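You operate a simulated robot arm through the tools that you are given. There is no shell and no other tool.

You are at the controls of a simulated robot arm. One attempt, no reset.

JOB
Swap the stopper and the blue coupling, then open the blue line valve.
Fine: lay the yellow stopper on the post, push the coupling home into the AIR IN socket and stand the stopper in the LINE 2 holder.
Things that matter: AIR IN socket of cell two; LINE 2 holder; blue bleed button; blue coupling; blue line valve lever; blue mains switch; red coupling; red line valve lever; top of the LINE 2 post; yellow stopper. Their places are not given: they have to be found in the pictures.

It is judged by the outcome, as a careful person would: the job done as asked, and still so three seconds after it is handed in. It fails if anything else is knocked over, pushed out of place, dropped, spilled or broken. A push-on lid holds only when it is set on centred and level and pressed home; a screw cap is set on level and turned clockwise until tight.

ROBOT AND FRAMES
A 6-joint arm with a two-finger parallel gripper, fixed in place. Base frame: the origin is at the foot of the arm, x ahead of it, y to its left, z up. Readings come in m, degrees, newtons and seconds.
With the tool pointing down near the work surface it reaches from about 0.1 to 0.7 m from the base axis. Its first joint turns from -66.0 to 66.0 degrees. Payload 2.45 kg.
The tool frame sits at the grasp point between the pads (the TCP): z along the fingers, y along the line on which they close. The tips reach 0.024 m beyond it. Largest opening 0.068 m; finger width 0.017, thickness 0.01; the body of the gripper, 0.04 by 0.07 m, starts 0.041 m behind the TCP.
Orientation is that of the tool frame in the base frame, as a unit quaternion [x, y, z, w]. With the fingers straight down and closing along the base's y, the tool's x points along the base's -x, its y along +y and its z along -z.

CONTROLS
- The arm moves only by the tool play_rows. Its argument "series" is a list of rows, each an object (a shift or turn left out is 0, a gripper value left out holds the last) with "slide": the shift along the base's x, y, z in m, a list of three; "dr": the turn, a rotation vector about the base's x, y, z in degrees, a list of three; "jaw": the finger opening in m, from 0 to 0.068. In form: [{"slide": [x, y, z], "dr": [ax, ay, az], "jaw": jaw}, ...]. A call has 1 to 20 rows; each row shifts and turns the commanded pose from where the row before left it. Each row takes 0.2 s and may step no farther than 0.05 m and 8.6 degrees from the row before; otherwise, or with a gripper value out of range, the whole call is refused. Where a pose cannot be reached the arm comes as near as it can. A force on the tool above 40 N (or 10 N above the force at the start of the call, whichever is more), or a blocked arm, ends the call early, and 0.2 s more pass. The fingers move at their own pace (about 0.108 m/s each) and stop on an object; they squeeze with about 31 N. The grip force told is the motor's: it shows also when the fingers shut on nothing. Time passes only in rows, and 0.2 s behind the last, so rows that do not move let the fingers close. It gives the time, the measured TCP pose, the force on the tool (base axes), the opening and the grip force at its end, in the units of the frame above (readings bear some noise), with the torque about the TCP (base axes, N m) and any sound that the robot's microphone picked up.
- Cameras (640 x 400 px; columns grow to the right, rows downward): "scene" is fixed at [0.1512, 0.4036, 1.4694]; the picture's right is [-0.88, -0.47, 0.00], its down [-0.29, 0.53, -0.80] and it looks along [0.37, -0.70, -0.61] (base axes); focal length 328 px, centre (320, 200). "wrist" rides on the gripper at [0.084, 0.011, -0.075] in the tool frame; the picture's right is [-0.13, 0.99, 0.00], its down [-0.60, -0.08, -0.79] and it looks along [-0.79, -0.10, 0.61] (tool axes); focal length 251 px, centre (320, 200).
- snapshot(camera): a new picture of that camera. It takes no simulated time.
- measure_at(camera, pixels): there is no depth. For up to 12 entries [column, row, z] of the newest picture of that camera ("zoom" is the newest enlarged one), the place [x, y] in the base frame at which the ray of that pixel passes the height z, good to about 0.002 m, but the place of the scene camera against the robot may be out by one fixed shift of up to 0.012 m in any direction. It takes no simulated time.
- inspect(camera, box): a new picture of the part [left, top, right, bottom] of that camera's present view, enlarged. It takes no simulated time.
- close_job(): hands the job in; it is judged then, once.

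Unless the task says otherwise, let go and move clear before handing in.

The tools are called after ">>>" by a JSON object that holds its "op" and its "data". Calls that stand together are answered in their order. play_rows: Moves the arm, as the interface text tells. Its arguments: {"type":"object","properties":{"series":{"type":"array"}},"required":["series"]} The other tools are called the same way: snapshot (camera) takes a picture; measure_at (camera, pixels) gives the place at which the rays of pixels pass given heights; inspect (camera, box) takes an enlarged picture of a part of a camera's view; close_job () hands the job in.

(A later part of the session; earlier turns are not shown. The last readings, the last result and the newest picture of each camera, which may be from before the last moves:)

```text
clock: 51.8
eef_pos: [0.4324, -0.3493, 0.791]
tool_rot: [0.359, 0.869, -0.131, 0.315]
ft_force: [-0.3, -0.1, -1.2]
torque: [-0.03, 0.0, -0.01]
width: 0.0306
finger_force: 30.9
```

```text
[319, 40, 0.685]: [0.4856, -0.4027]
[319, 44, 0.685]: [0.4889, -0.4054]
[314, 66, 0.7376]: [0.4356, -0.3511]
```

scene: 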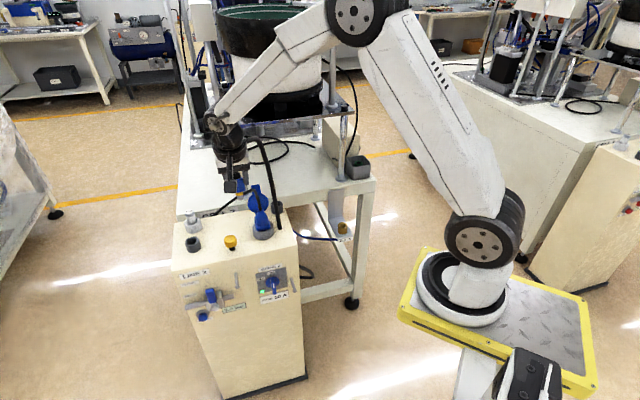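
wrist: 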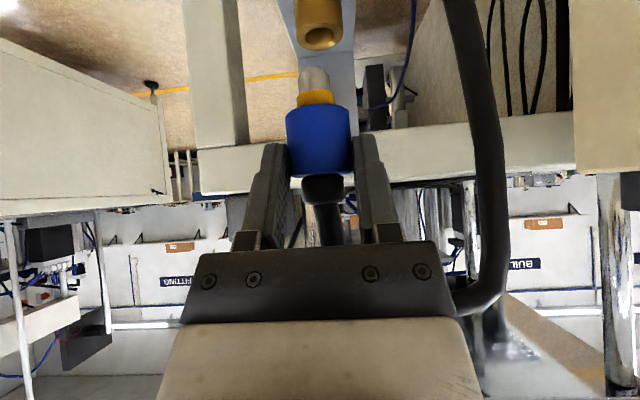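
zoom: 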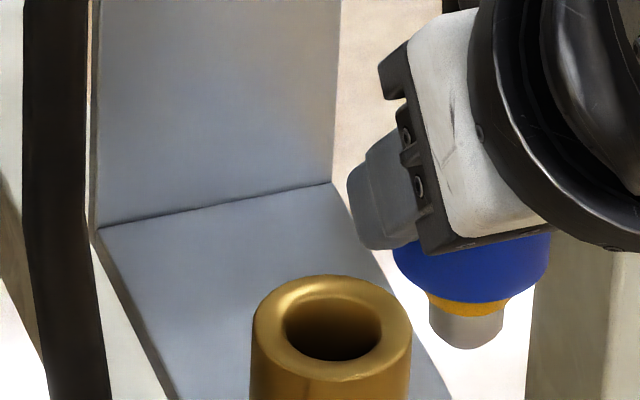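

The rim centre is at about wrist (320,37) and scene (342.8,225.9); the nose still has about 6–7 cm to travel forward. I'll close most of that gap, keeping the nose about 15 mm above the rim, and check again.

>>> {"op": "play_rows", "data": {"series": [{"slide": [0.0125, -0.0108, -0.01]}, {"slide": [0.0125, -0.0108, -0.01]}, {"slide": [0.0116, -0.0117, -0.01]}, {"slide": [0, 0, -0.008]}, {}]}}

>>> {"op": "snapshot", "data": {"camera": "wrist"}}

>>> {"op": "inspect", "data": {"camera": "scene", "box": [322, 205, 362, 230]}}

>>> {"op": "inspect", "data": {"camera": "wrist", "box": [256, 10, 384, 90]}}

```text
clock: 53.0
eef_pos: [0.4671, -0.3813, 0.7544]
tool_rot: [0.36, 0.869, -0.131, 0.314]
ft_force: [0.1, 0.1, -1.7]
torque: [0.0, 0.01, 0.01]
width: 0.031
finger_force: 30.6
```

```text
taken
```

wrist: 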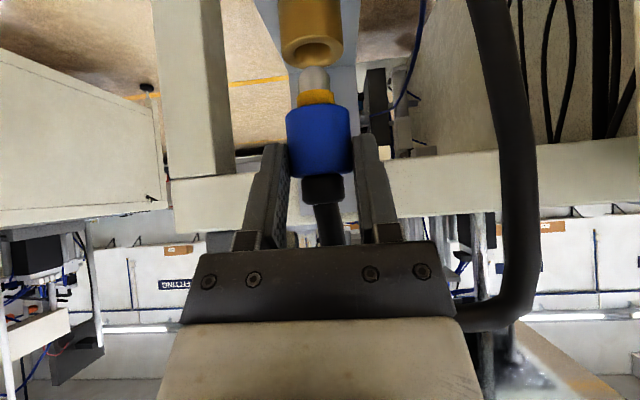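

```text
16.00 times, centred on (342, 218) of scene
```

zoom: 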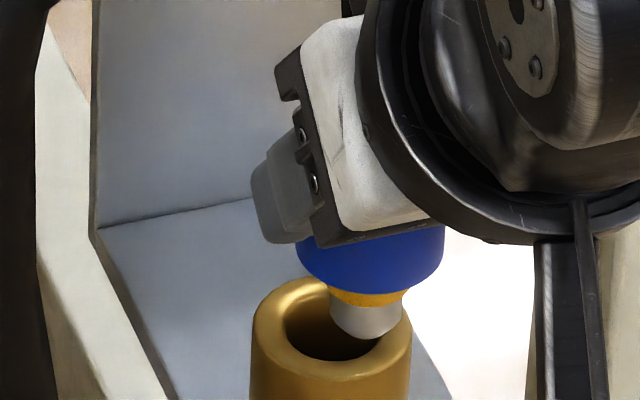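

```text
5.00 times, centred on (320, 50) of wrist
```

zoom: 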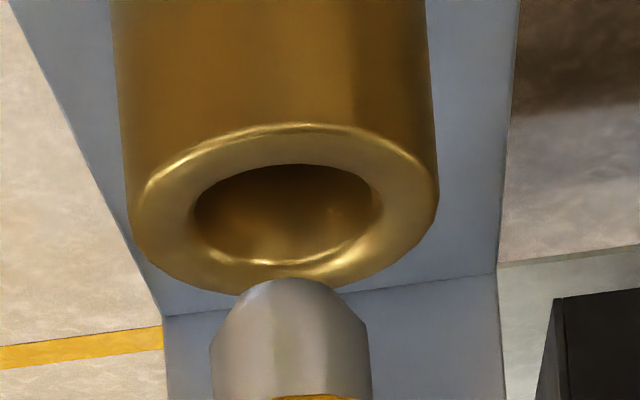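

In the scene zoom the nose tip is at about (367,325) against the hole centre (333,326), so roughly 18–20 mm of forward travel remains and lateral error is near zero. I'll advance 12 mm and drop 10 mm, then recheck.

>>> {"op": "play_rows", "data": {"series": [{"slide": [0.0043, -0.0043, -0.003]}, {"slide": [0.0042, -0.0042, -0.003]}, {"slide": [0, 0, -0.004]}, {}]}}

>>> {"op": "snapshot", "data": {"camera": "wrist"}}

>>> {"op": "inspect", "data": {"camera": "scene", "box": [322, 210, 362, 235]}}

>>> {"op": "inspect", "data": {"camera": "wrist", "box": [256, 20, 384, 100]}}

```text
clock: 54.0
eef_pos: [0.476, -0.388, 0.7458]
tool_rot: [0.359, 0.869, -0.13, 0.315]
ft_force: [0.5, 0.4, -1.3]
torque: [0.01, 0.01, -0.02]
width: 0.0305
finger_force: 30.9
```

```text
taken
```

wrist: 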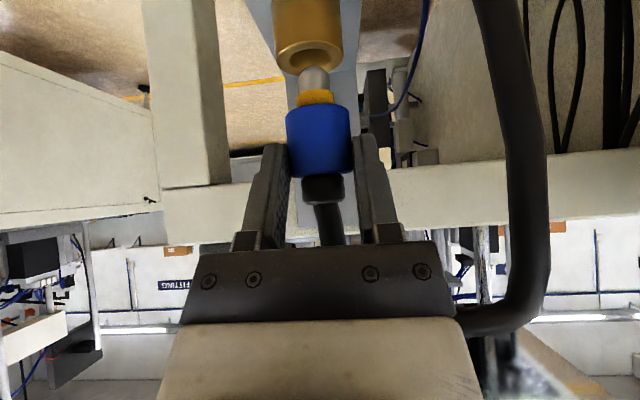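

```text
16.00 times, centred on (342, 222) of scene
```

zoom: 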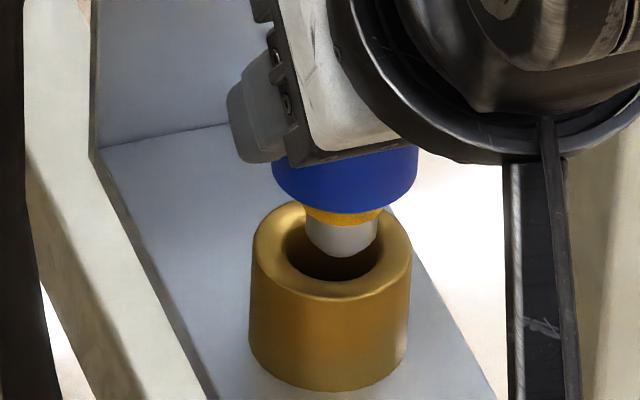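

```text
5.00 times, centred on (320, 60) of wrist
```

zoom: 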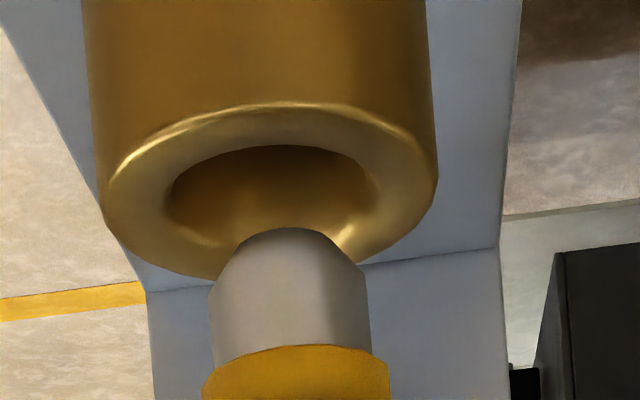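

Nose tip is at scene-zoom (341,243) against the hole centre (333,262), still about 9 mm above the rim. I'll advance another 5 mm with a 1 mm lateral correction and look again.

>>> {"op": "play_rows", "data": {"series": [{"slide": [0.0027, -0.0043, 0]}, {"slide": [0, 0, -0.003]}, {}]}}

>>> {"op": "snapshot", "data": {"camera": "wrist"}}

>>> {"op": "inspect", "data": {"camera": "scene", "box": [322, 210, 362, 235]}}

>>> {"op": "inspect", "data": {"camera": "wrist", "box": [256, 20, 384, 100]}}

```text
clock: 54.8
eef_pos: [0.4792, -0.3925, 0.7426]
tool_rot: [0.359, 0.868, -0.131, 0.316]
ft_force: [-0.9, 0.5, -0.5]
torque: [-0.02, -0.03, -0.03]
width: 0.0307
finger_force: 30.7
```

```text
taken
```

wrist: 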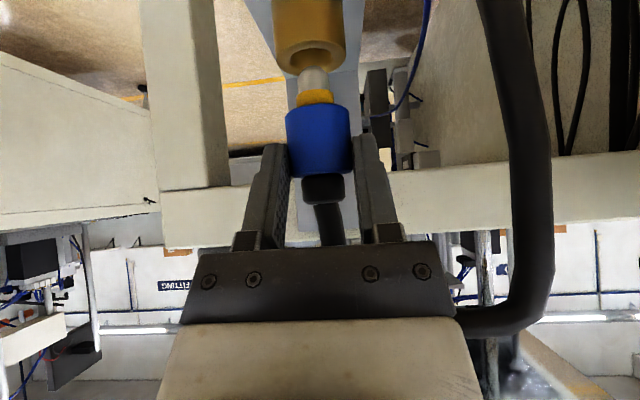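

```text
16.00 times, centred on (342, 222) of scene
```

zoom: 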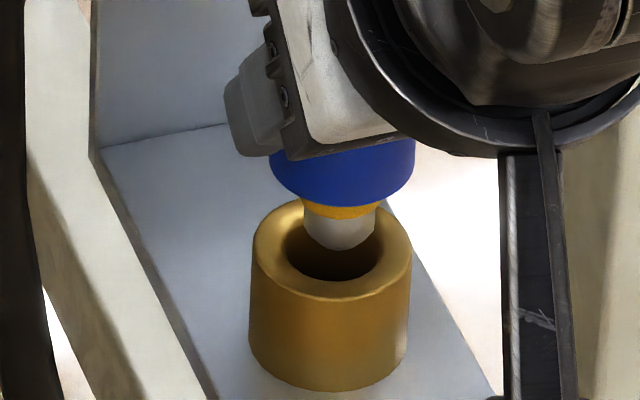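

```text
5.00 times, centred on (320, 60) of wrist
```

zoom: 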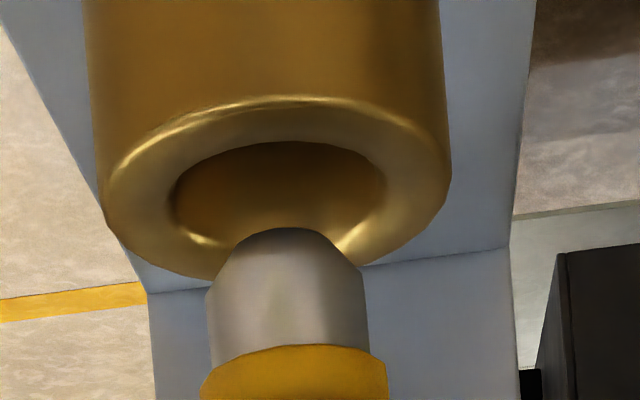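

The nose is now almost over the hole (scene zoom 339 vs 333; wrist 313.2 vs 311.5), with an estimated 2–3 mm still to go forward and about 7 mm above the rim. I'll nudge 2 mm forward and lower 5 mm.

>>> {"op": "play_rows", "data": {"series": [{"slide": [0.0014, -0.0014, 0]}, {"slide": [0, 0, -0.003]}, {"slide": [0, 0, -0.002]}, {}]}}

>>> {"op": "inspect", "data": {"camera": "scene", "box": [326, 212, 358, 232]}}

>>> {"op": "inspect", "data": {"camera": "wrist", "box": [256, 20, 384, 100]}}

```text
clock: 55.8
eef_pos: [0.48, -0.394, 0.7384]
tool_rot: [0.359, 0.869, -0.13, 0.315]
ft_force: [0.3, 0.3, -0.8]
torque: [0.05, 0.05, 0.03]
width: 0.0306
finger_force: 31.1
```

```text
16.00 times, centred on (342, 222) of scene
```

zoom: 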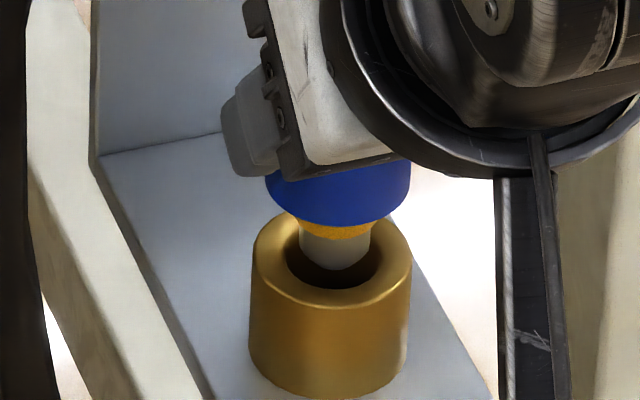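

```text
5.00 times, centred on (320, 60) of wrist
```

zoom: 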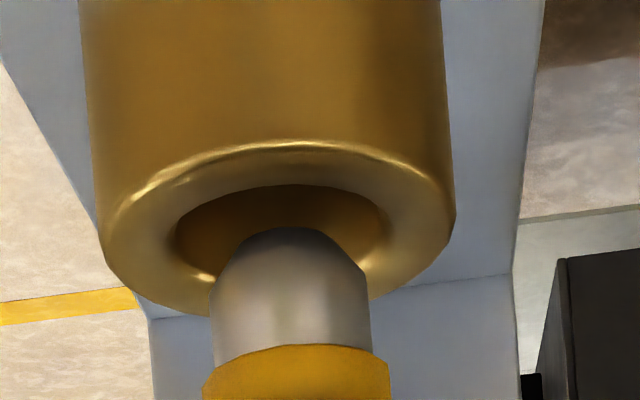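

The nose now sits over the bore in both views (scene 336 vs 333; wrist 313.9 vs 312.5), about 3 mm above the rim. I'll nudge 1 mm forward and lower gently into the bore, watching the force.

>>> {"op": "play_rows", "data": {"series": [{"slide": [0.0005, -0.0009, 0]}, {"slide": [0, 0, -0.002]}, {"slide": [0, 0, -0.002]}, {"slide": [0, 0, -0.002]}, {}]}}

>>> {"op": "inspect", "data": {"camera": "scene", "box": [326, 212, 358, 232]}}

>>> {"op": "inspect", "data": {"camera": "wrist", "box": [256, 20, 384, 100]}}

```text
clock: 57.0
eef_pos: [0.4796, -0.396, 0.7304]
tool_rot: [0.359, 0.869, -0.13, 0.316]
ft_force: [-0.2, 0.4, -0.6]
torque: [-0.02, 0.01, 0.04]
width: 0.0309
finger_force: 30.8
```

```text
16.00 times, centred on (342, 222) of scene
```

zoom: 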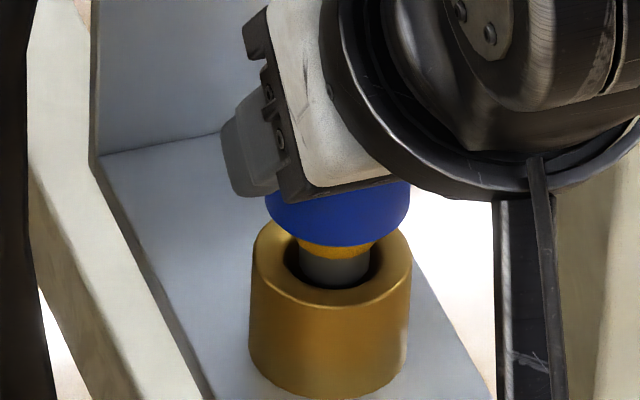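

```text
5.00 times, centred on (320, 60) of wrist
```

zoom: 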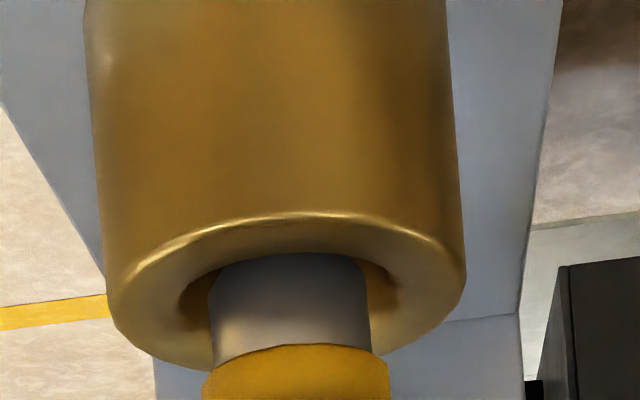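

The nose has entered the bore without any force, centred laterally. I'll continue down in small steps and watch the side forces.

>>> {"op": "play_rows", "data": {"series": [{"slide": [0, 0, -0.002]}, {"slide": [0, 0, -0.002]}, {}]}}

>>> {"op": "play_rows", "data": {"series": [{"slide": [0, 0, -0.0015]}, {"slide": [0, 0, -0.0015]}, {}]}}

>>> {"op": "inspect", "data": {"camera": "scene", "box": [326, 212, 358, 232]}}

>>> {"op": "inspect", "data": {"camera": "wrist", "box": [256, 40, 384, 120]}}

```text
clock: 57.8
eef_pos: [0.4802, -0.396, 0.728]
tool_rot: [0.359, 0.869, -0.13, 0.315]
ft_force: [-0.6, -0.7, 2.5]
torque: [-0.13, -0.04, -0.01]
width: 0.0306
finger_force: 31.3
```

```text
clock: 58.6
eef_pos: [0.4801, -0.3949, 0.7237]
tool_rot: [0.36, 0.869, -0.131, 0.314]
ft_force: [0.4, -1.8, 0.1]
torque: [-0.07, -0.02, -0.01]
width: 0.0307
finger_force: 30.9
```

```text
16.00 times, centred on (342, 222) of scene
```

zoom: 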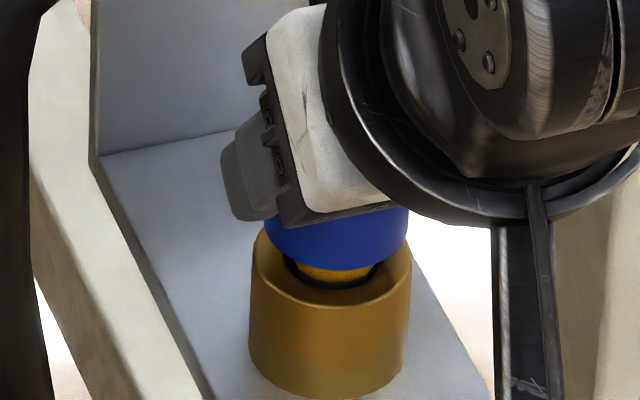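

```text
5.00 times, centred on (320, 80) of wrist
```

zoom: 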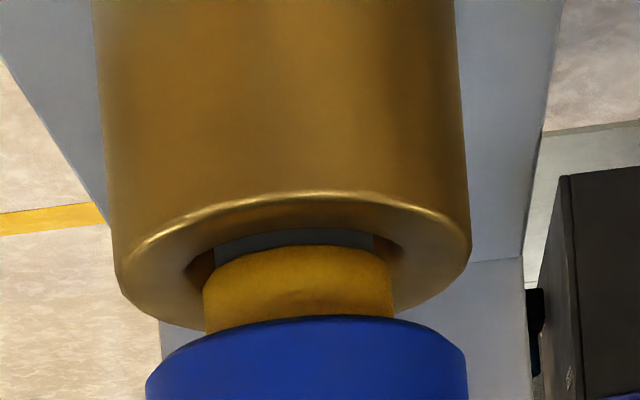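

The yellow ring is at the bore mouth and centred, with forces under 2 N. I'll keep pushing down in small steps.

>>> {"op": "play_rows", "data": {"series": [{"slide": [0, 0, -0.0015]}, {"slide": [0, 0, -0.0015]}, {}]}}

>>> {"op": "play_rows", "data": {"series": [{"slide": [0, 0, -0.0015]}, {"slide": [0, 0, -0.0015]}, {}]}}

```text
clock: 59.4
eef_pos: [0.4802, -0.3948, 0.7207]
tool_rot: [0.359, 0.869, -0.129, 0.315]
ft_force: [0.4, -0.7, 0.1]
torque: [-0.05, -0.03, 0.02]
width: 0.0307
finger_force: 31.7
```

```text
clock: 60.2
eef_pos: [0.4798, -0.3948, 0.7188]
tool_rot: [0.359, 0.869, -0.13, 0.315]
ft_force: [0.7, -0.2, -0.7]
torque: [-0.03, 0.0, 0.0]
width: 0.0306
finger_force: 30.7
```

Still free at z≈0.719. I'll look, then continue to the shoulder.

>>> {"op": "play_rows", "data": {"series": [{"slide": [0, 0, -0.0015]}, {"slide": [0, 0, -0.0015]}, {}]}}

>>> {"op": "inspect", "data": {"camera": "scene", "box": [326, 212, 358, 232]}}

>>> {"op": "inspect", "data": {"camera": "wrist", "box": [256, 60, 384, 140]}}

```text
clock: 61.0
eef_pos: [0.4807, -0.3942, 0.7158]
tool_rot: [0.36, 0.869, -0.13, 0.314]
ft_force: [-3.5, 1.4, 9.2]
torque: [-0.03, 0.09, -0.04]
width: 0.0307
finger_force: 31.6
```

```text
16.00 times, centred on (342, 222) of scene
```

zoom: 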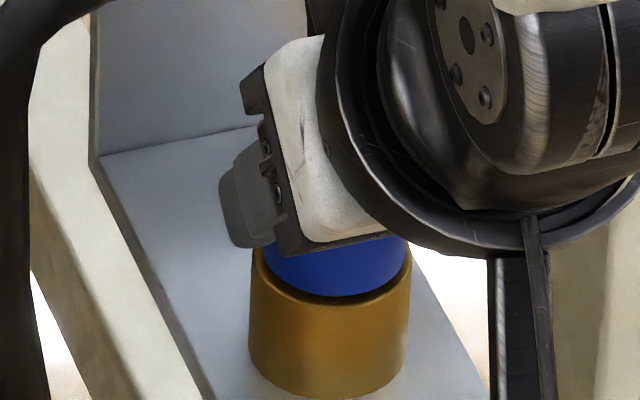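

```text
5.00 times, centred on (320, 100) of wrist
```

zoom: 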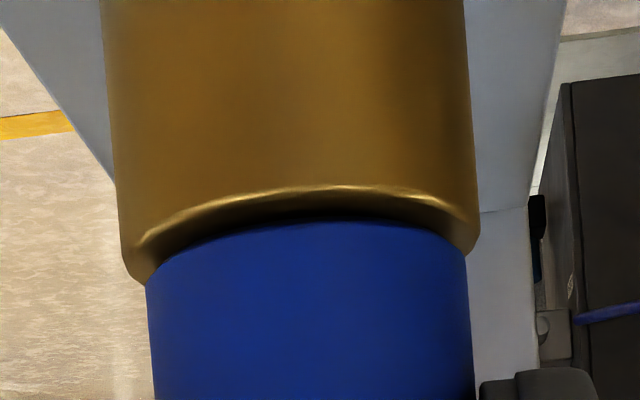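

The shoulder is at the rim with 9 N upward. I'll press on gently to seat it fully and listen for a click.

>>> {"op": "play_rows", "data": {"series": [{"slide": [0, 0, -0.001]}, {}]}}

>>> {"op": "play_rows", "data": {"series": [{"slide": [0, 0, -0.001]}, {}]}}

```text
clock: 61.6
eef_pos: [0.48, -0.3965, 0.714]
tool_rot: [0.358, 0.869, -0.13, 0.316]
ft_force: [-1.0, -3.7, 6.7]
torque: [-0.4, 0.04, -0.07]
width: 0.0308
finger_force: 30.5
```

```text
clock: 62.2
eef_pos: [0.4813, -0.3952, 0.714]
tool_rot: [0.359, 0.869, -0.13, 0.314]
ft_force: [0.4, -4.9, 6.9]
torque: [-0.39, -0.04, -0.05]
width: 0.0305
finger_force: 31.1
```

The force stays around 7 N, so I need to see whether the coupling is moving in or slipping in the fingers.

>>> {"op": "snapshot", "data": {"camera": "wrist"}}

>>> {"op": "inspect", "data": {"camera": "scene", "box": [326, 212, 358, 232]}}

>>> {"op": "inspect", "data": {"camera": "wrist", "box": [256, 60, 384, 140]}}

>>> {"op": "inspect", "data": {"camera": "wrist", "box": [256, 120, 384, 200]}}

```text
taken
```

wrist: 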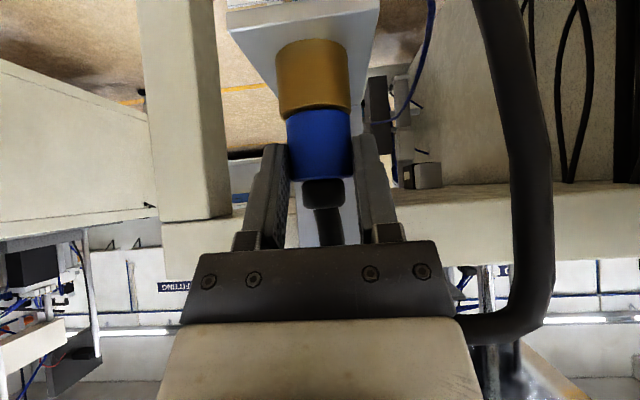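

```text
16.00 times, centred on (342, 222) of scene
```

zoom: 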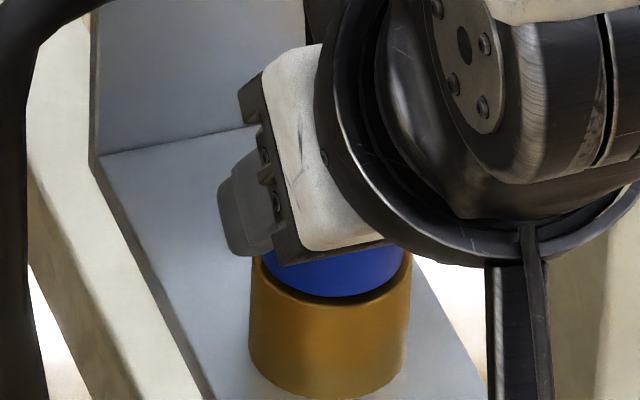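

```text
5.00 times, centred on (320, 100) of wrist
```

zoom: 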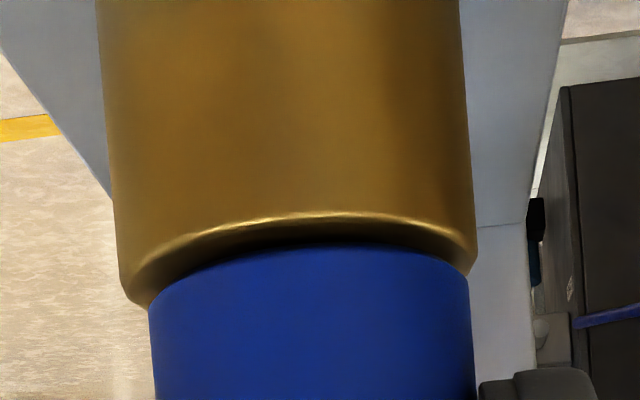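

```text
5.00 times, centred on (320, 160) of wrist
```

zoom: 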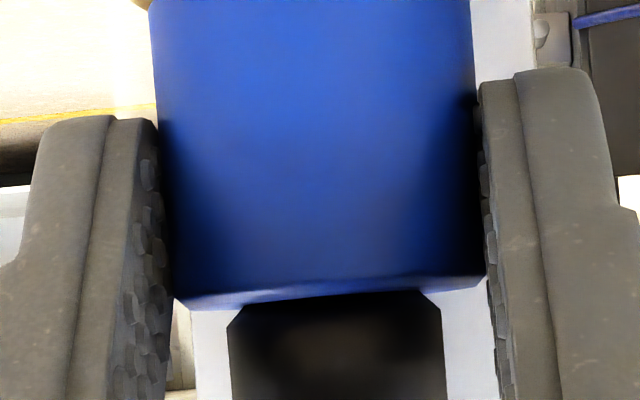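

The coupling moved no further; it slipped about 2 mm in the fingers, and the rim gap now matches how it looked in the holder, so it appears seated. To be sure it's home, I'll let go, rise above the blue shoulder, narrow the fingers around the strain relief and press on the shoulder.

>>> {"op": "play_rows", "data": {"series": [{"jaw": 0.04}, {"jaw": 0.05}, {}]}}

>>> {"op": "inspect", "data": {"camera": "wrist", "box": [224, 50, 416, 170]}}

>>> {"op": "inspect", "data": {"camera": "scene", "box": [310, 200, 374, 240]}}

```text
clock: 63.0
eef_pos: [0.4803, -0.3946, 0.7128]
tool_rot: [0.359, 0.869, -0.13, 0.315]
ft_force: [-0.2, -0.6, -0.8]
torque: [0.02, -0.01, -0.03]
width: 0.0502
finger_force: 0.1
```

```text
3.33 times, centred on (320, 110) of wrist
```

zoom: 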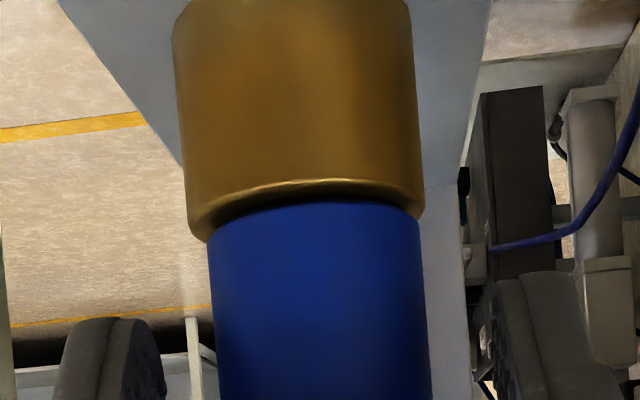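

```text
10.00 times, centred on (342, 220) of scene
```

zoom: 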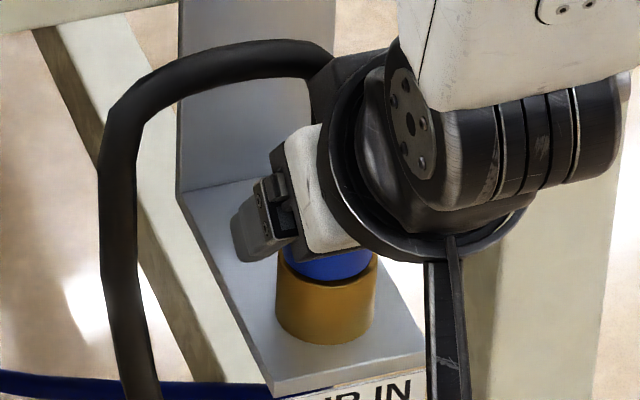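

The coupling stays upright in the socket after release. I'll rise 27 mm, narrow the fingers to 26 mm around the strain relief and look.

>>> {"op": "play_rows", "data": {"series": [{"slide": [0, 0, 0.014]}, {"slide": [0, 0, 0.014]}, {"jaw": 0.026}, {"jaw": 0.026}, {}]}}

>>> {"op": "snapshot", "data": {"camera": "wrist"}}

>>> {"op": "inspect", "data": {"camera": "wrist", "box": [240, 60, 400, 180]}}

>>> {"op": "inspect", "data": {"camera": "scene", "box": [318, 205, 366, 235]}}

```text
clock: 64.2
eef_pos: [0.4802, -0.395, 0.7411]
tool_rot: [0.359, 0.869, -0.13, 0.315]
ft_force: [0.0, -0.4, 0.5]
torque: [-0.02, -0.02, 0.04]
width: 0.0259
finger_force: 0.1
```

```text
taken
```

wrist: 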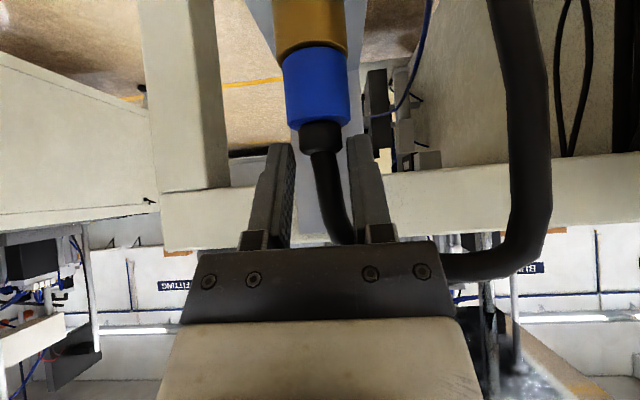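

```text
3.33 times, centred on (320, 120) of wrist
```

zoom: 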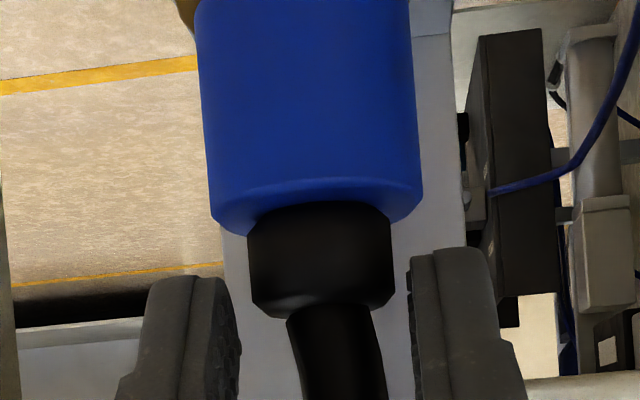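

```text
13.33 times, centred on (342, 220) of scene
```

zoom: 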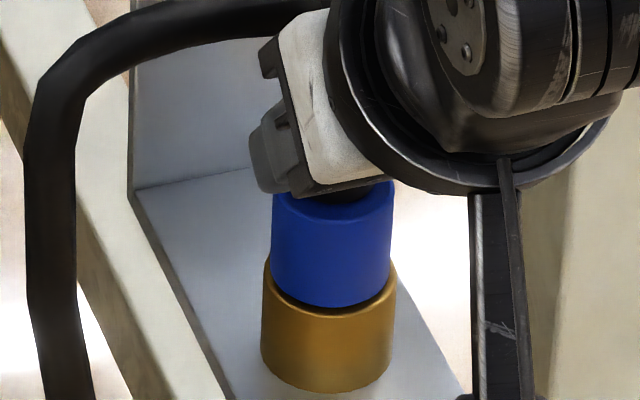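

The strain relief is centred between the fingertips, which are just above the blue shoulder. I'll advance 3 mm and press down gently in steps.

>>> {"op": "play_rows", "data": {"series": [{"slide": [0.002, -0.002, 0]}, {"slide": [0, 0, -0.003]}, {"slide": [0, 0, -0.002]}, {}]}}

>>> {"op": "play_rows", "data": {"series": [{"slide": [0, 0, -0.0015]}, {"slide": [0, 0, -0.0015]}, {}]}}

```text
clock: 65.2
eef_pos: [0.4822, -0.3964, 0.7353]
tool_rot: [0.359, 0.869, -0.129, 0.315]
ft_force: [0.3, -0.1, 0.1]
torque: [0.01, 0.02, -0.02]
width: 0.0262
finger_force: 0.1
```

```text
clock: 66.0
eef_pos: [0.4842, -0.3985, 0.7362]
tool_rot: [0.358, 0.867, -0.132, 0.32]
ft_force: [-1.1, 0.6, 27.7]
torque: [-0.13, -0.15, 0.02]
width: 0.0258
finger_force: 0.1
```

Pressed with 27.7 N on the shoulder. I'll look at the seat.

>>> {"op": "inspect", "data": {"camera": "wrist", "box": [240, 20, 400, 120]}}

>>> {"op": "inspect", "data": {"camera": "scene", "box": [318, 205, 366, 235]}}

```text
4.00 times, centred on (320, 70) of wrist
```

zoom: 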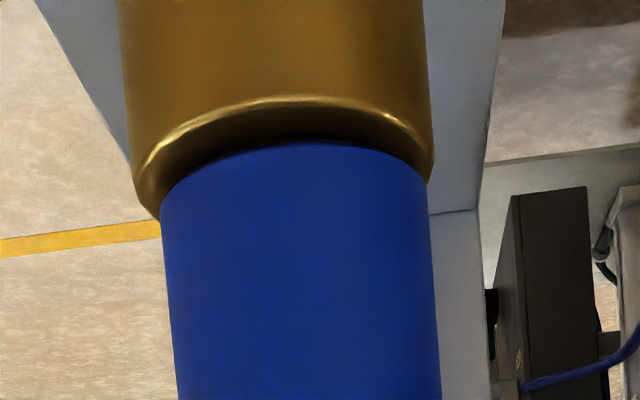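

```text
13.33 times, centred on (342, 220) of scene
```

zoom: 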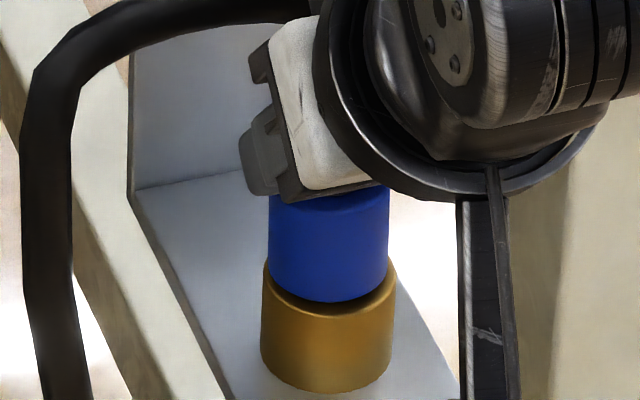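

The shoulder press shifted the coupling a millimetre or so towards the plate. I'll back off straight up and check that it still sits level and centred.

>>> {"op": "play_rows", "data": {"series": [{"slide": [0, 0, 0.003]}, {"slide": [0, 0, 0.003]}, {"jaw": 0.05}, {"jaw": 0.05}, {}]}}

>>> {"op": "inspect", "data": {"camera": "wrist", "box": [240, 20, 400, 120]}}

>>> {"op": "inspect", "data": {"camera": "scene", "box": [318, 205, 366, 235]}}

```text
clock: 67.2
eef_pos: [0.4819, -0.3969, 0.7389]
tool_rot: [0.36, 0.868, -0.131, 0.315]
ft_force: [0.1, 0.3, 0.3]
torque: [-0.03, 0.02, -0.01]
width: 0.05
finger_force: 0.1
```

```text
4.00 times, centred on (320, 70) of wrist
```

zoom: 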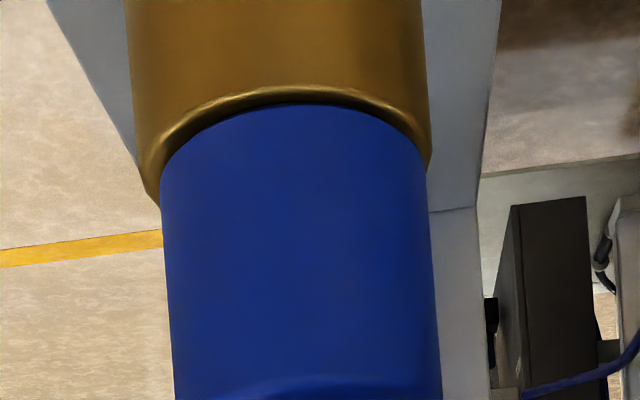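

```text
13.33 times, centred on (342, 220) of scene
```

zoom: 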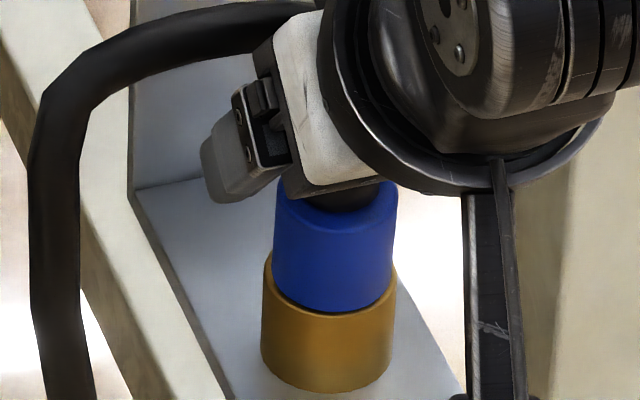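

After backing off, the blue body sits closer to the rim than before (wrist gap now about 4 px rather than 6.4 px), upright, so the press drove it further in. I'll press once more the same way to confirm it's at the stop.

>>> {"op": "play_rows", "data": {"series": [{"slide": [-0.0005, 0.0005, 0], "jaw": 0.026}, {"jaw": 0.026}, {"slide": [0, 0, -0.003]}, {"slide": [0, 0, -0.002]}, {}]}}

>>> {"op": "play_rows", "data": {"series": [{"slide": [0, 0, -0.0015]}, {}]}}

>>> {"op": "play_rows", "data": {"series": [{"slide": [0, 0, -0.001]}, {}]}}

```text
clock: 68.4
eef_pos: [0.4848, -0.3979, 0.7365]
tool_rot: [0.358, 0.868, -0.131, 0.317]
ft_force: [1.2, -0.4, 13.1]
torque: [-0.09, -0.11, 0.0]
width: 0.0263
finger_force: 0.0
```

```text
clock: 69.0
eef_pos: [0.483, -0.399, 0.7363]
tool_rot: [0.358, 0.868, -0.131, 0.318]
ft_force: [-0.2, 1.2, 28.1]
torque: [-0.1, -0.24, 0.01]
width: 0.026
finger_force: 0.0
```

```text
clock: 69.6
eef_pos: [0.4845, -0.3987, 0.7352]
tool_rot: [0.358, 0.867, -0.132, 0.319]
ft_force: [-1.8, 0.1, 33.5]
torque: [-0.23, -0.13, 0.02]
width: 0.026
finger_force: 0.1
```

The stop is at the same height as before (about 28 N at z≈0.736, 33 N now), so it isn't moving any further. I'll release and inspect the seat from both cameras.

>>> {"op": "inspect", "data": {"camera": "scene", "box": [318, 205, 366, 235]}}

>>> {"op": "play_rows", "data": {"series": [{"slide": [0, 0, 0.003]}, {"slide": [0, 0, 0.004]}, {"jaw": 0.05}, {"jaw": 0.06}, {}]}}

>>> {"op": "inspect", "data": {"camera": "wrist", "box": [240, 20, 400, 120]}}

>>> {"op": "inspect", "data": {"camera": "scene", "box": [318, 205, 366, 235]}}

```text
13.33 times, centred on (342, 220) of scene
```

zoom: 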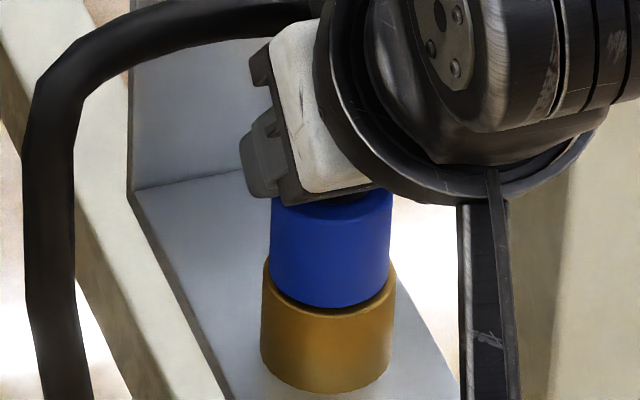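

```text
clock: 70.8
eef_pos: [0.4819, -0.3963, 0.7392]
tool_rot: [0.359, 0.869, -0.13, 0.315]
ft_force: [0.2, -0.5, 0.8]
torque: [0.02, 0.0, 0.01]
width: 0.0602
finger_force: 0.0
```

```text
4.00 times, centred on (320, 70) of wrist
```

zoom: 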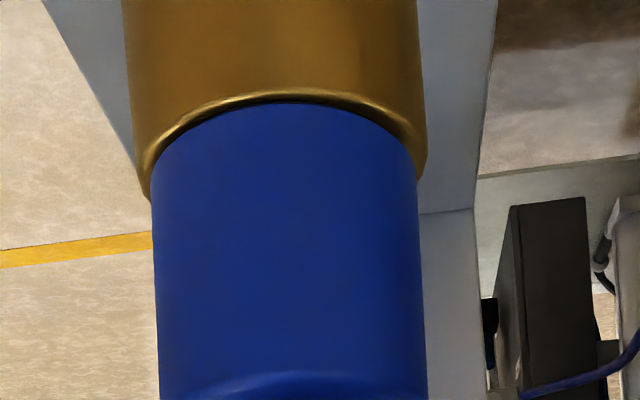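

```text
13.33 times, centred on (342, 220) of scene
```

zoom: 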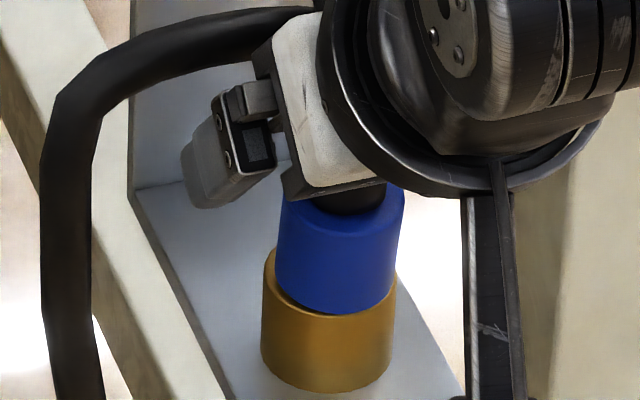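

After release the coupling leans slightly (its top shifted right in the scene zoom), so it's loose rather than locked home. I'll back off and lower the camera to look at the gap at the rim from the side.

>>> {"op": "play_rows", "data": {"series": [{"slide": [-0.012, 0.012, 0]}, {"slide": [-0.015, 0.015, 0]}, {"slide": [-0.0155, 0.0155, 0]}, {"slide": [0, 0, -0.025]}, {"slide": [0, 0, -0.022]}, {}]}}

>>> {"op": "snapshot", "data": {"camera": "wrist"}}

>>> {"op": "inspect", "data": {"camera": "wrist", "box": [240, 110, 400, 210]}}

>>> {"op": "inspect", "data": {"camera": "scene", "box": [318, 205, 366, 235]}}

```text
clock: 72.2
eef_pos: [0.4408, -0.3538, 0.6911]
tool_rot: [0.359, 0.869, -0.13, 0.316]
ft_force: [-0.1, 0.1, -0.5]
torque: [-0.02, 0.01, 0.01]
width: 0.0603
finger_force: 0.1
```

```text
taken
```

wrist: 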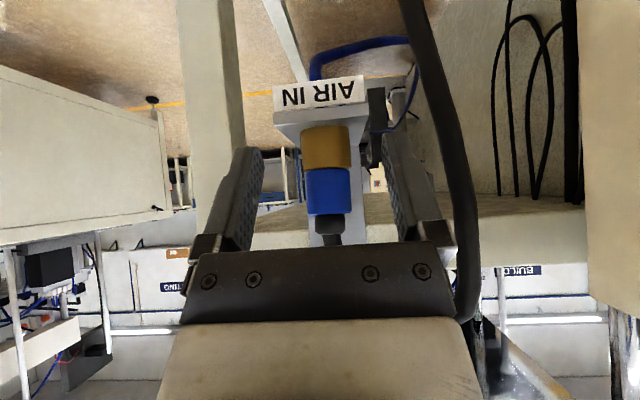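

```text
4.00 times, centred on (320, 160) of wrist
```

zoom: 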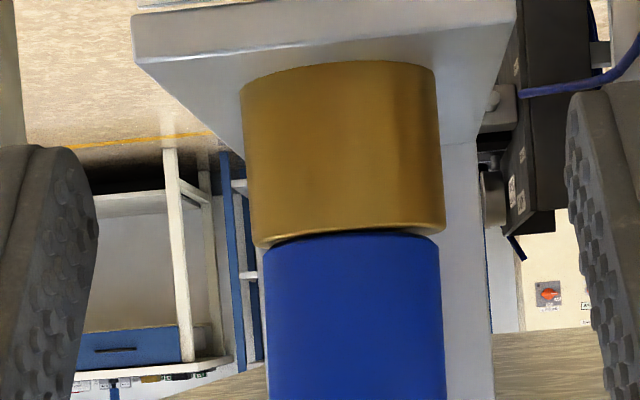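

```text
13.33 times, centred on (342, 220) of scene
```

zoom: 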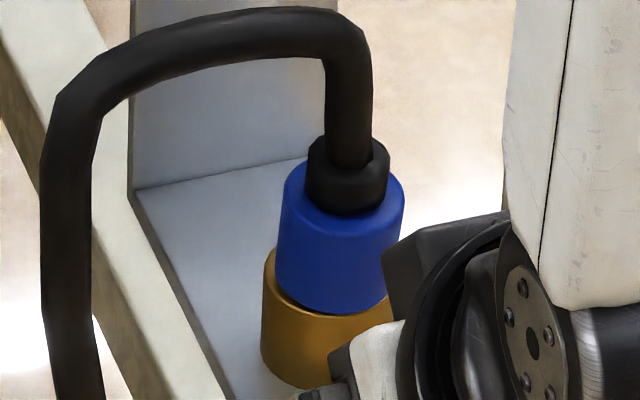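

The coupling leans about 3° and isn't locked. I'll look closer at the rim line.

>>> {"op": "inspect", "data": {"camera": "wrist", "box": [296, 150, 360, 190]}}

>>> {"op": "inspect", "data": {"camera": "scene", "box": [330, 214, 354, 229]}}

```text
10.00 times, centred on (328, 170) of wrist
```

zoom: 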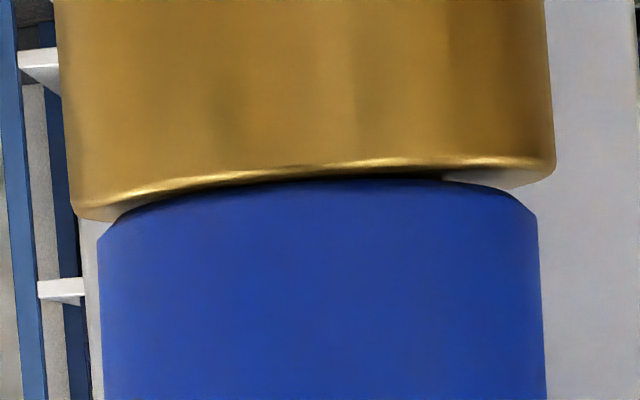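

```text
16.00 times, centred on (342, 222) of scene
```

zoom: 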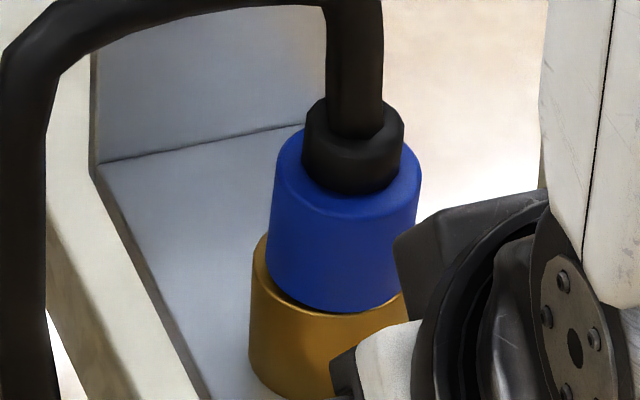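

The rim line shows the blue body raised by about 1.5–3 mm, more on one side, so it needs to go down further and straighten up. I'll measure the blue top edge for an exact seat height.

>>> {"op": "inspect", "data": {"camera": "wrist", "box": [296, 190, 360, 240]}}

```text
8.00 times, centred on (328, 215) of wrist
```

zoom: 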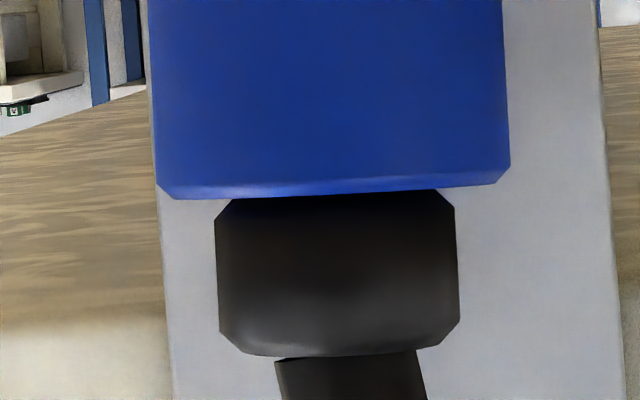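

The blue top sits about 2 mm higher over the rim than it did in the holder. I'll change to a vertical tool and press straight down with the fingers straddling the strain relief; first raise, untilt and move above it.

>>> {"op": "play_rows", "data": {"series": [{"slide": [0, 0, 0.03]}, {"slide": [0, 0, 0.03]}, {"slide": [0, 0, 0.03], "dr": [4.714, 4.714, 0]}, {"slide": [0, 0, 0.03], "dr": [4.714, 4.714, 0]}, {"slide": [0, 0, 0.01], "dr": [4.714, 4.714, 0]}, {"slide": [0.005, -0.005, 0], "dr": [4.714, 4.714, 0]}, {"slide": [0.005, -0.005, 0], "dr": [4.714, 4.714, 0]}, {"slide": [0.005, -0.005, 0], "dr": [4.714, 4.714, 0]}, {}]}}

>>> {"op": "snapshot", "data": {"camera": "wrist"}}

>>> {"op": "inspect", "data": {"camera": "scene", "box": [302, 180, 398, 240]}}

```text
clock: 74.2
eef_pos: [0.456, -0.3671, 0.8182]
tool_rot: [0.382, 0.924, 0.001, -0.001]
ft_force: [-0.2, 0.8, -0.3]
torque: [0.02, -0.01, 0.03]
width: 0.0603
finger_force: 0.2
out of reach, approached as far as the arm can: row 5
```

```text
taken
```

wrist: 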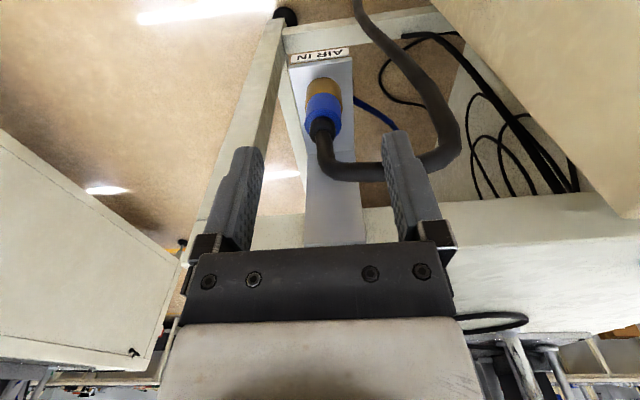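

```text
6.67 times, centred on (350, 210) of scene
```

zoom: 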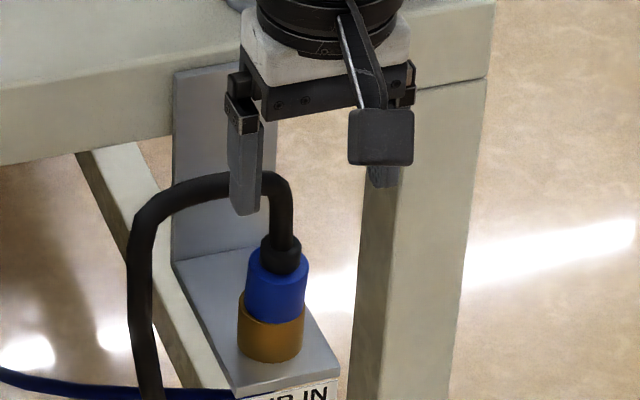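

Vertical again. The coupling's lean is visible in the scene zoom (around (275,285)), with its strain relief tipped to the right. I'll enlarge the wrist view to locate its top.

>>> {"op": "inspect", "data": {"camera": "wrist", "box": [272, 60, 400, 140]}}

>>> {"op": "measure_at", "data": {"camera": "wrist", "pixels": [[323, 118, 0.71], [323, 118, 0.712], [321, 127, 0.725], [323, 90, 0.681]]}}

```text
5.00 times, centred on (336, 100) of wrist
```

zoom: 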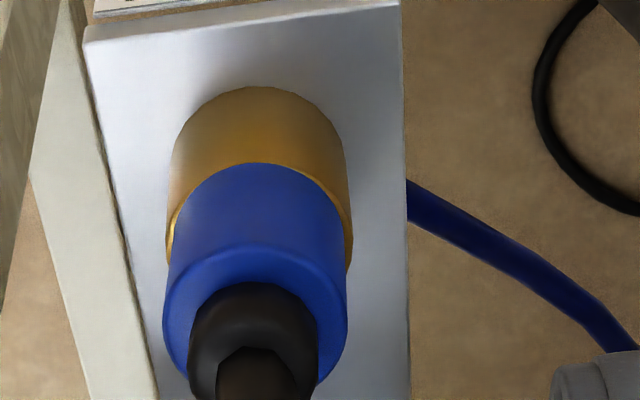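

```text
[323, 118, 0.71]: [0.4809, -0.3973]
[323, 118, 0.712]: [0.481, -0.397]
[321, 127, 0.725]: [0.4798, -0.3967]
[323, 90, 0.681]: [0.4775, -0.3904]
```

I'll move over the socket axis at (0.4885,-0.4025), still high, with the fingers narrowed to 28 mm, and check the alignment.

>>> {"op": "play_rows", "data": {"series": [{"slide": [0.011, -0.012, -0.003]}, {"slide": [0.011, -0.012, -0.003]}, {"slide": [0.0105, -0.0114, -0.004], "jaw": 0.028}, {"jaw": 0.028}, {}]}}

>>> {"op": "snapshot", "data": {"camera": "wrist"}}

>>> {"op": "inspect", "data": {"camera": "wrist", "box": [240, 40, 400, 180]}}

```text
clock: 75.4
eef_pos: [0.4895, -0.4042, 0.8088]
tool_rot: [0.382, 0.924, 0.001, 0.0]
ft_force: [0.0, -0.4, 0.5]
torque: [0.01, -0.02, -0.03]
width: 0.0281
finger_force: 0.0
```

```text
taken
```

wrist: 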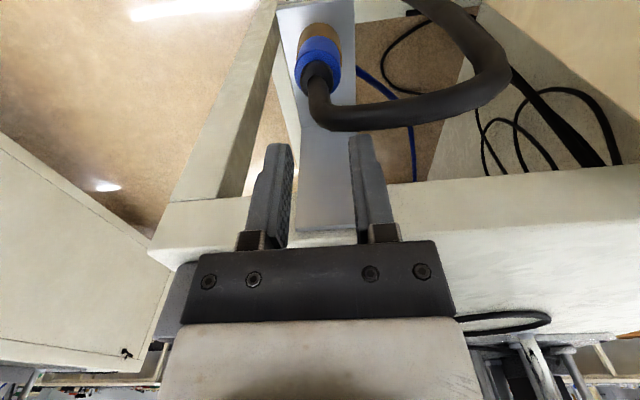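

```text
2.86 times, centred on (320, 110) of wrist
```

zoom: 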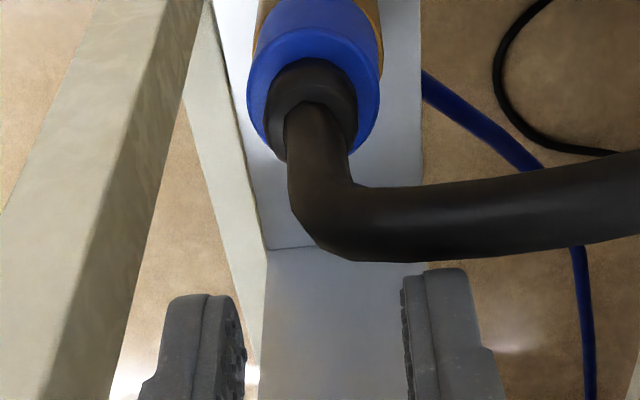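

The blue top is about 1 mm left and 2–4 mm nearer than the TCP axis, which fits its lean. I'll correct slightly and lower until the tips flank the strain relief.

>>> {"op": "play_rows", "data": {"series": [{"slide": [-0.0017, 0.001, -0.015]}, {"slide": [0, 0, -0.02]}, {"slide": [0, 0, -0.015]}, {"slide": [0, 0, -0.01]}, {}]}}

>>> {"op": "snapshot", "data": {"camera": "wrist"}}

>>> {"op": "inspect", "data": {"camera": "wrist", "box": [256, 90, 384, 190]}}

>>> {"op": "inspect", "data": {"camera": "scene", "box": [310, 195, 374, 235]}}

```text
clock: 76.6
eef_pos: [0.4876, -0.4037, 0.7473]
tool_rot: [0.382, 0.924, 0.002, -0.001]
ft_force: [0.2, -0.5, -0.2]
torque: [-0.02, -0.01, -0.03]
width: 0.028
finger_force: 0.1
```

```text
taken
```

wrist: 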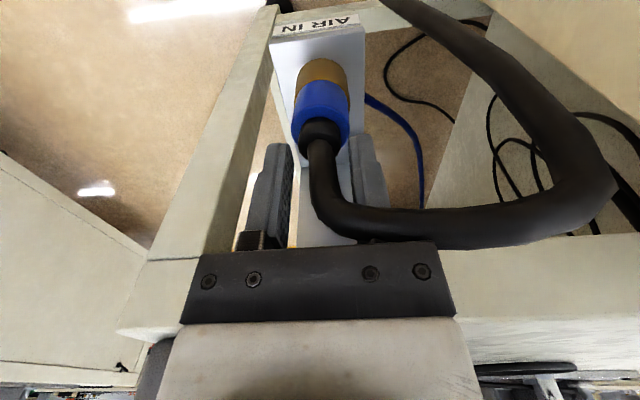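

```text
4.00 times, centred on (320, 140) of wrist
```

zoom: 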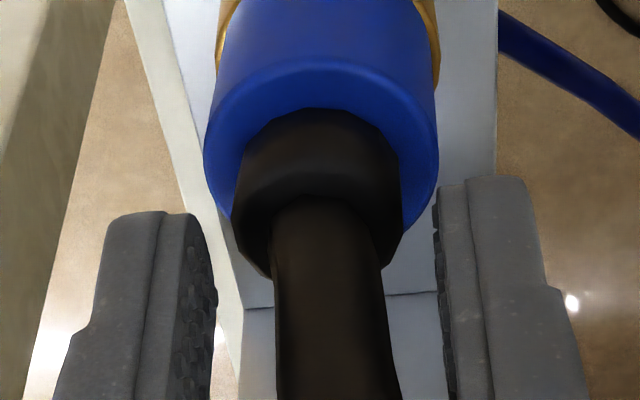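

```text
10.00 times, centred on (342, 215) of scene
```

zoom: 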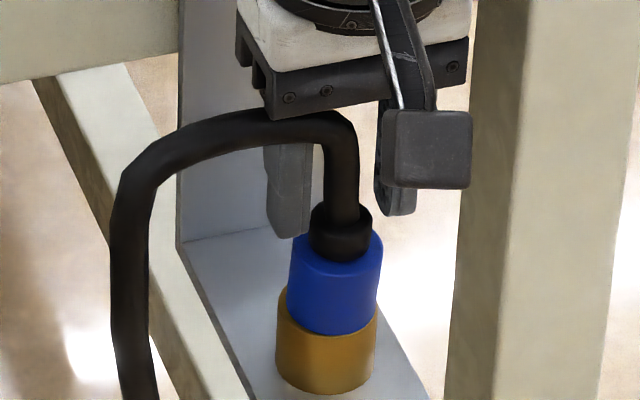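

The fingers straddle the strain relief symmetrically in both views. I'll close to 25 mm and lower in small steps until the tips reach the blue shoulder.

>>> {"op": "play_rows", "data": {"series": [{"jaw": 0.025}, {"slide": [0, 0, -0.004]}, {"slide": [0, 0, -0.003]}, {}]}}

>>> {"op": "play_rows", "data": {"series": [{"slide": [0, 0, -0.0015]}, {"slide": [0, 0, -0.0015]}, {}]}}

```text
clock: 77.6
eef_pos: [0.4866, -0.4022, 0.7402]
tool_rot: [0.382, 0.924, 0.001, -0.001]
ft_force: [-0.7, 0.4, -0.9]
torque: [0.0, 0.04, 0.0]
width: 0.0253
finger_force: 0.0
```

```text
clock: 78.4
eef_pos: [0.4861, -0.4026, 0.7384]
tool_rot: [0.382, 0.924, 0.002, 0.0]
ft_force: [-0.8, -0.5, 0.1]
torque: [0.01, 0.01, 0.03]
width: 0.0247
finger_force: 0.0
```

>>> {"op": "play_rows", "data": {"series": [{"slide": [0, 0, -0.001]}, {"slide": [0, 0, -0.001]}, {}]}}

>>> {"op": "play_rows", "data": {"series": [{"slide": [0, 0, -0.001]}, {"slide": [0, 0, -0.001]}, {}]}}

```text
clock: 79.2
eef_pos: [0.4863, -0.402, 0.7371]
tool_rot: [0.382, 0.924, 0.002, 0.0]
ft_force: [1.1, 0.0, 5.0]
torque: [-0.01, -0.1, -0.01]
width: 0.0258
finger_force: 0.5
```

```text
clock: 80.0
eef_pos: [0.4883, -0.4031, 0.7358]
tool_rot: [0.382, 0.924, 0.0, 0.002]
ft_force: [3.7, -1.5, 17.6]
torque: [-0.05, -0.24, 0.02]
width: 0.0262
finger_force: 1.4
```

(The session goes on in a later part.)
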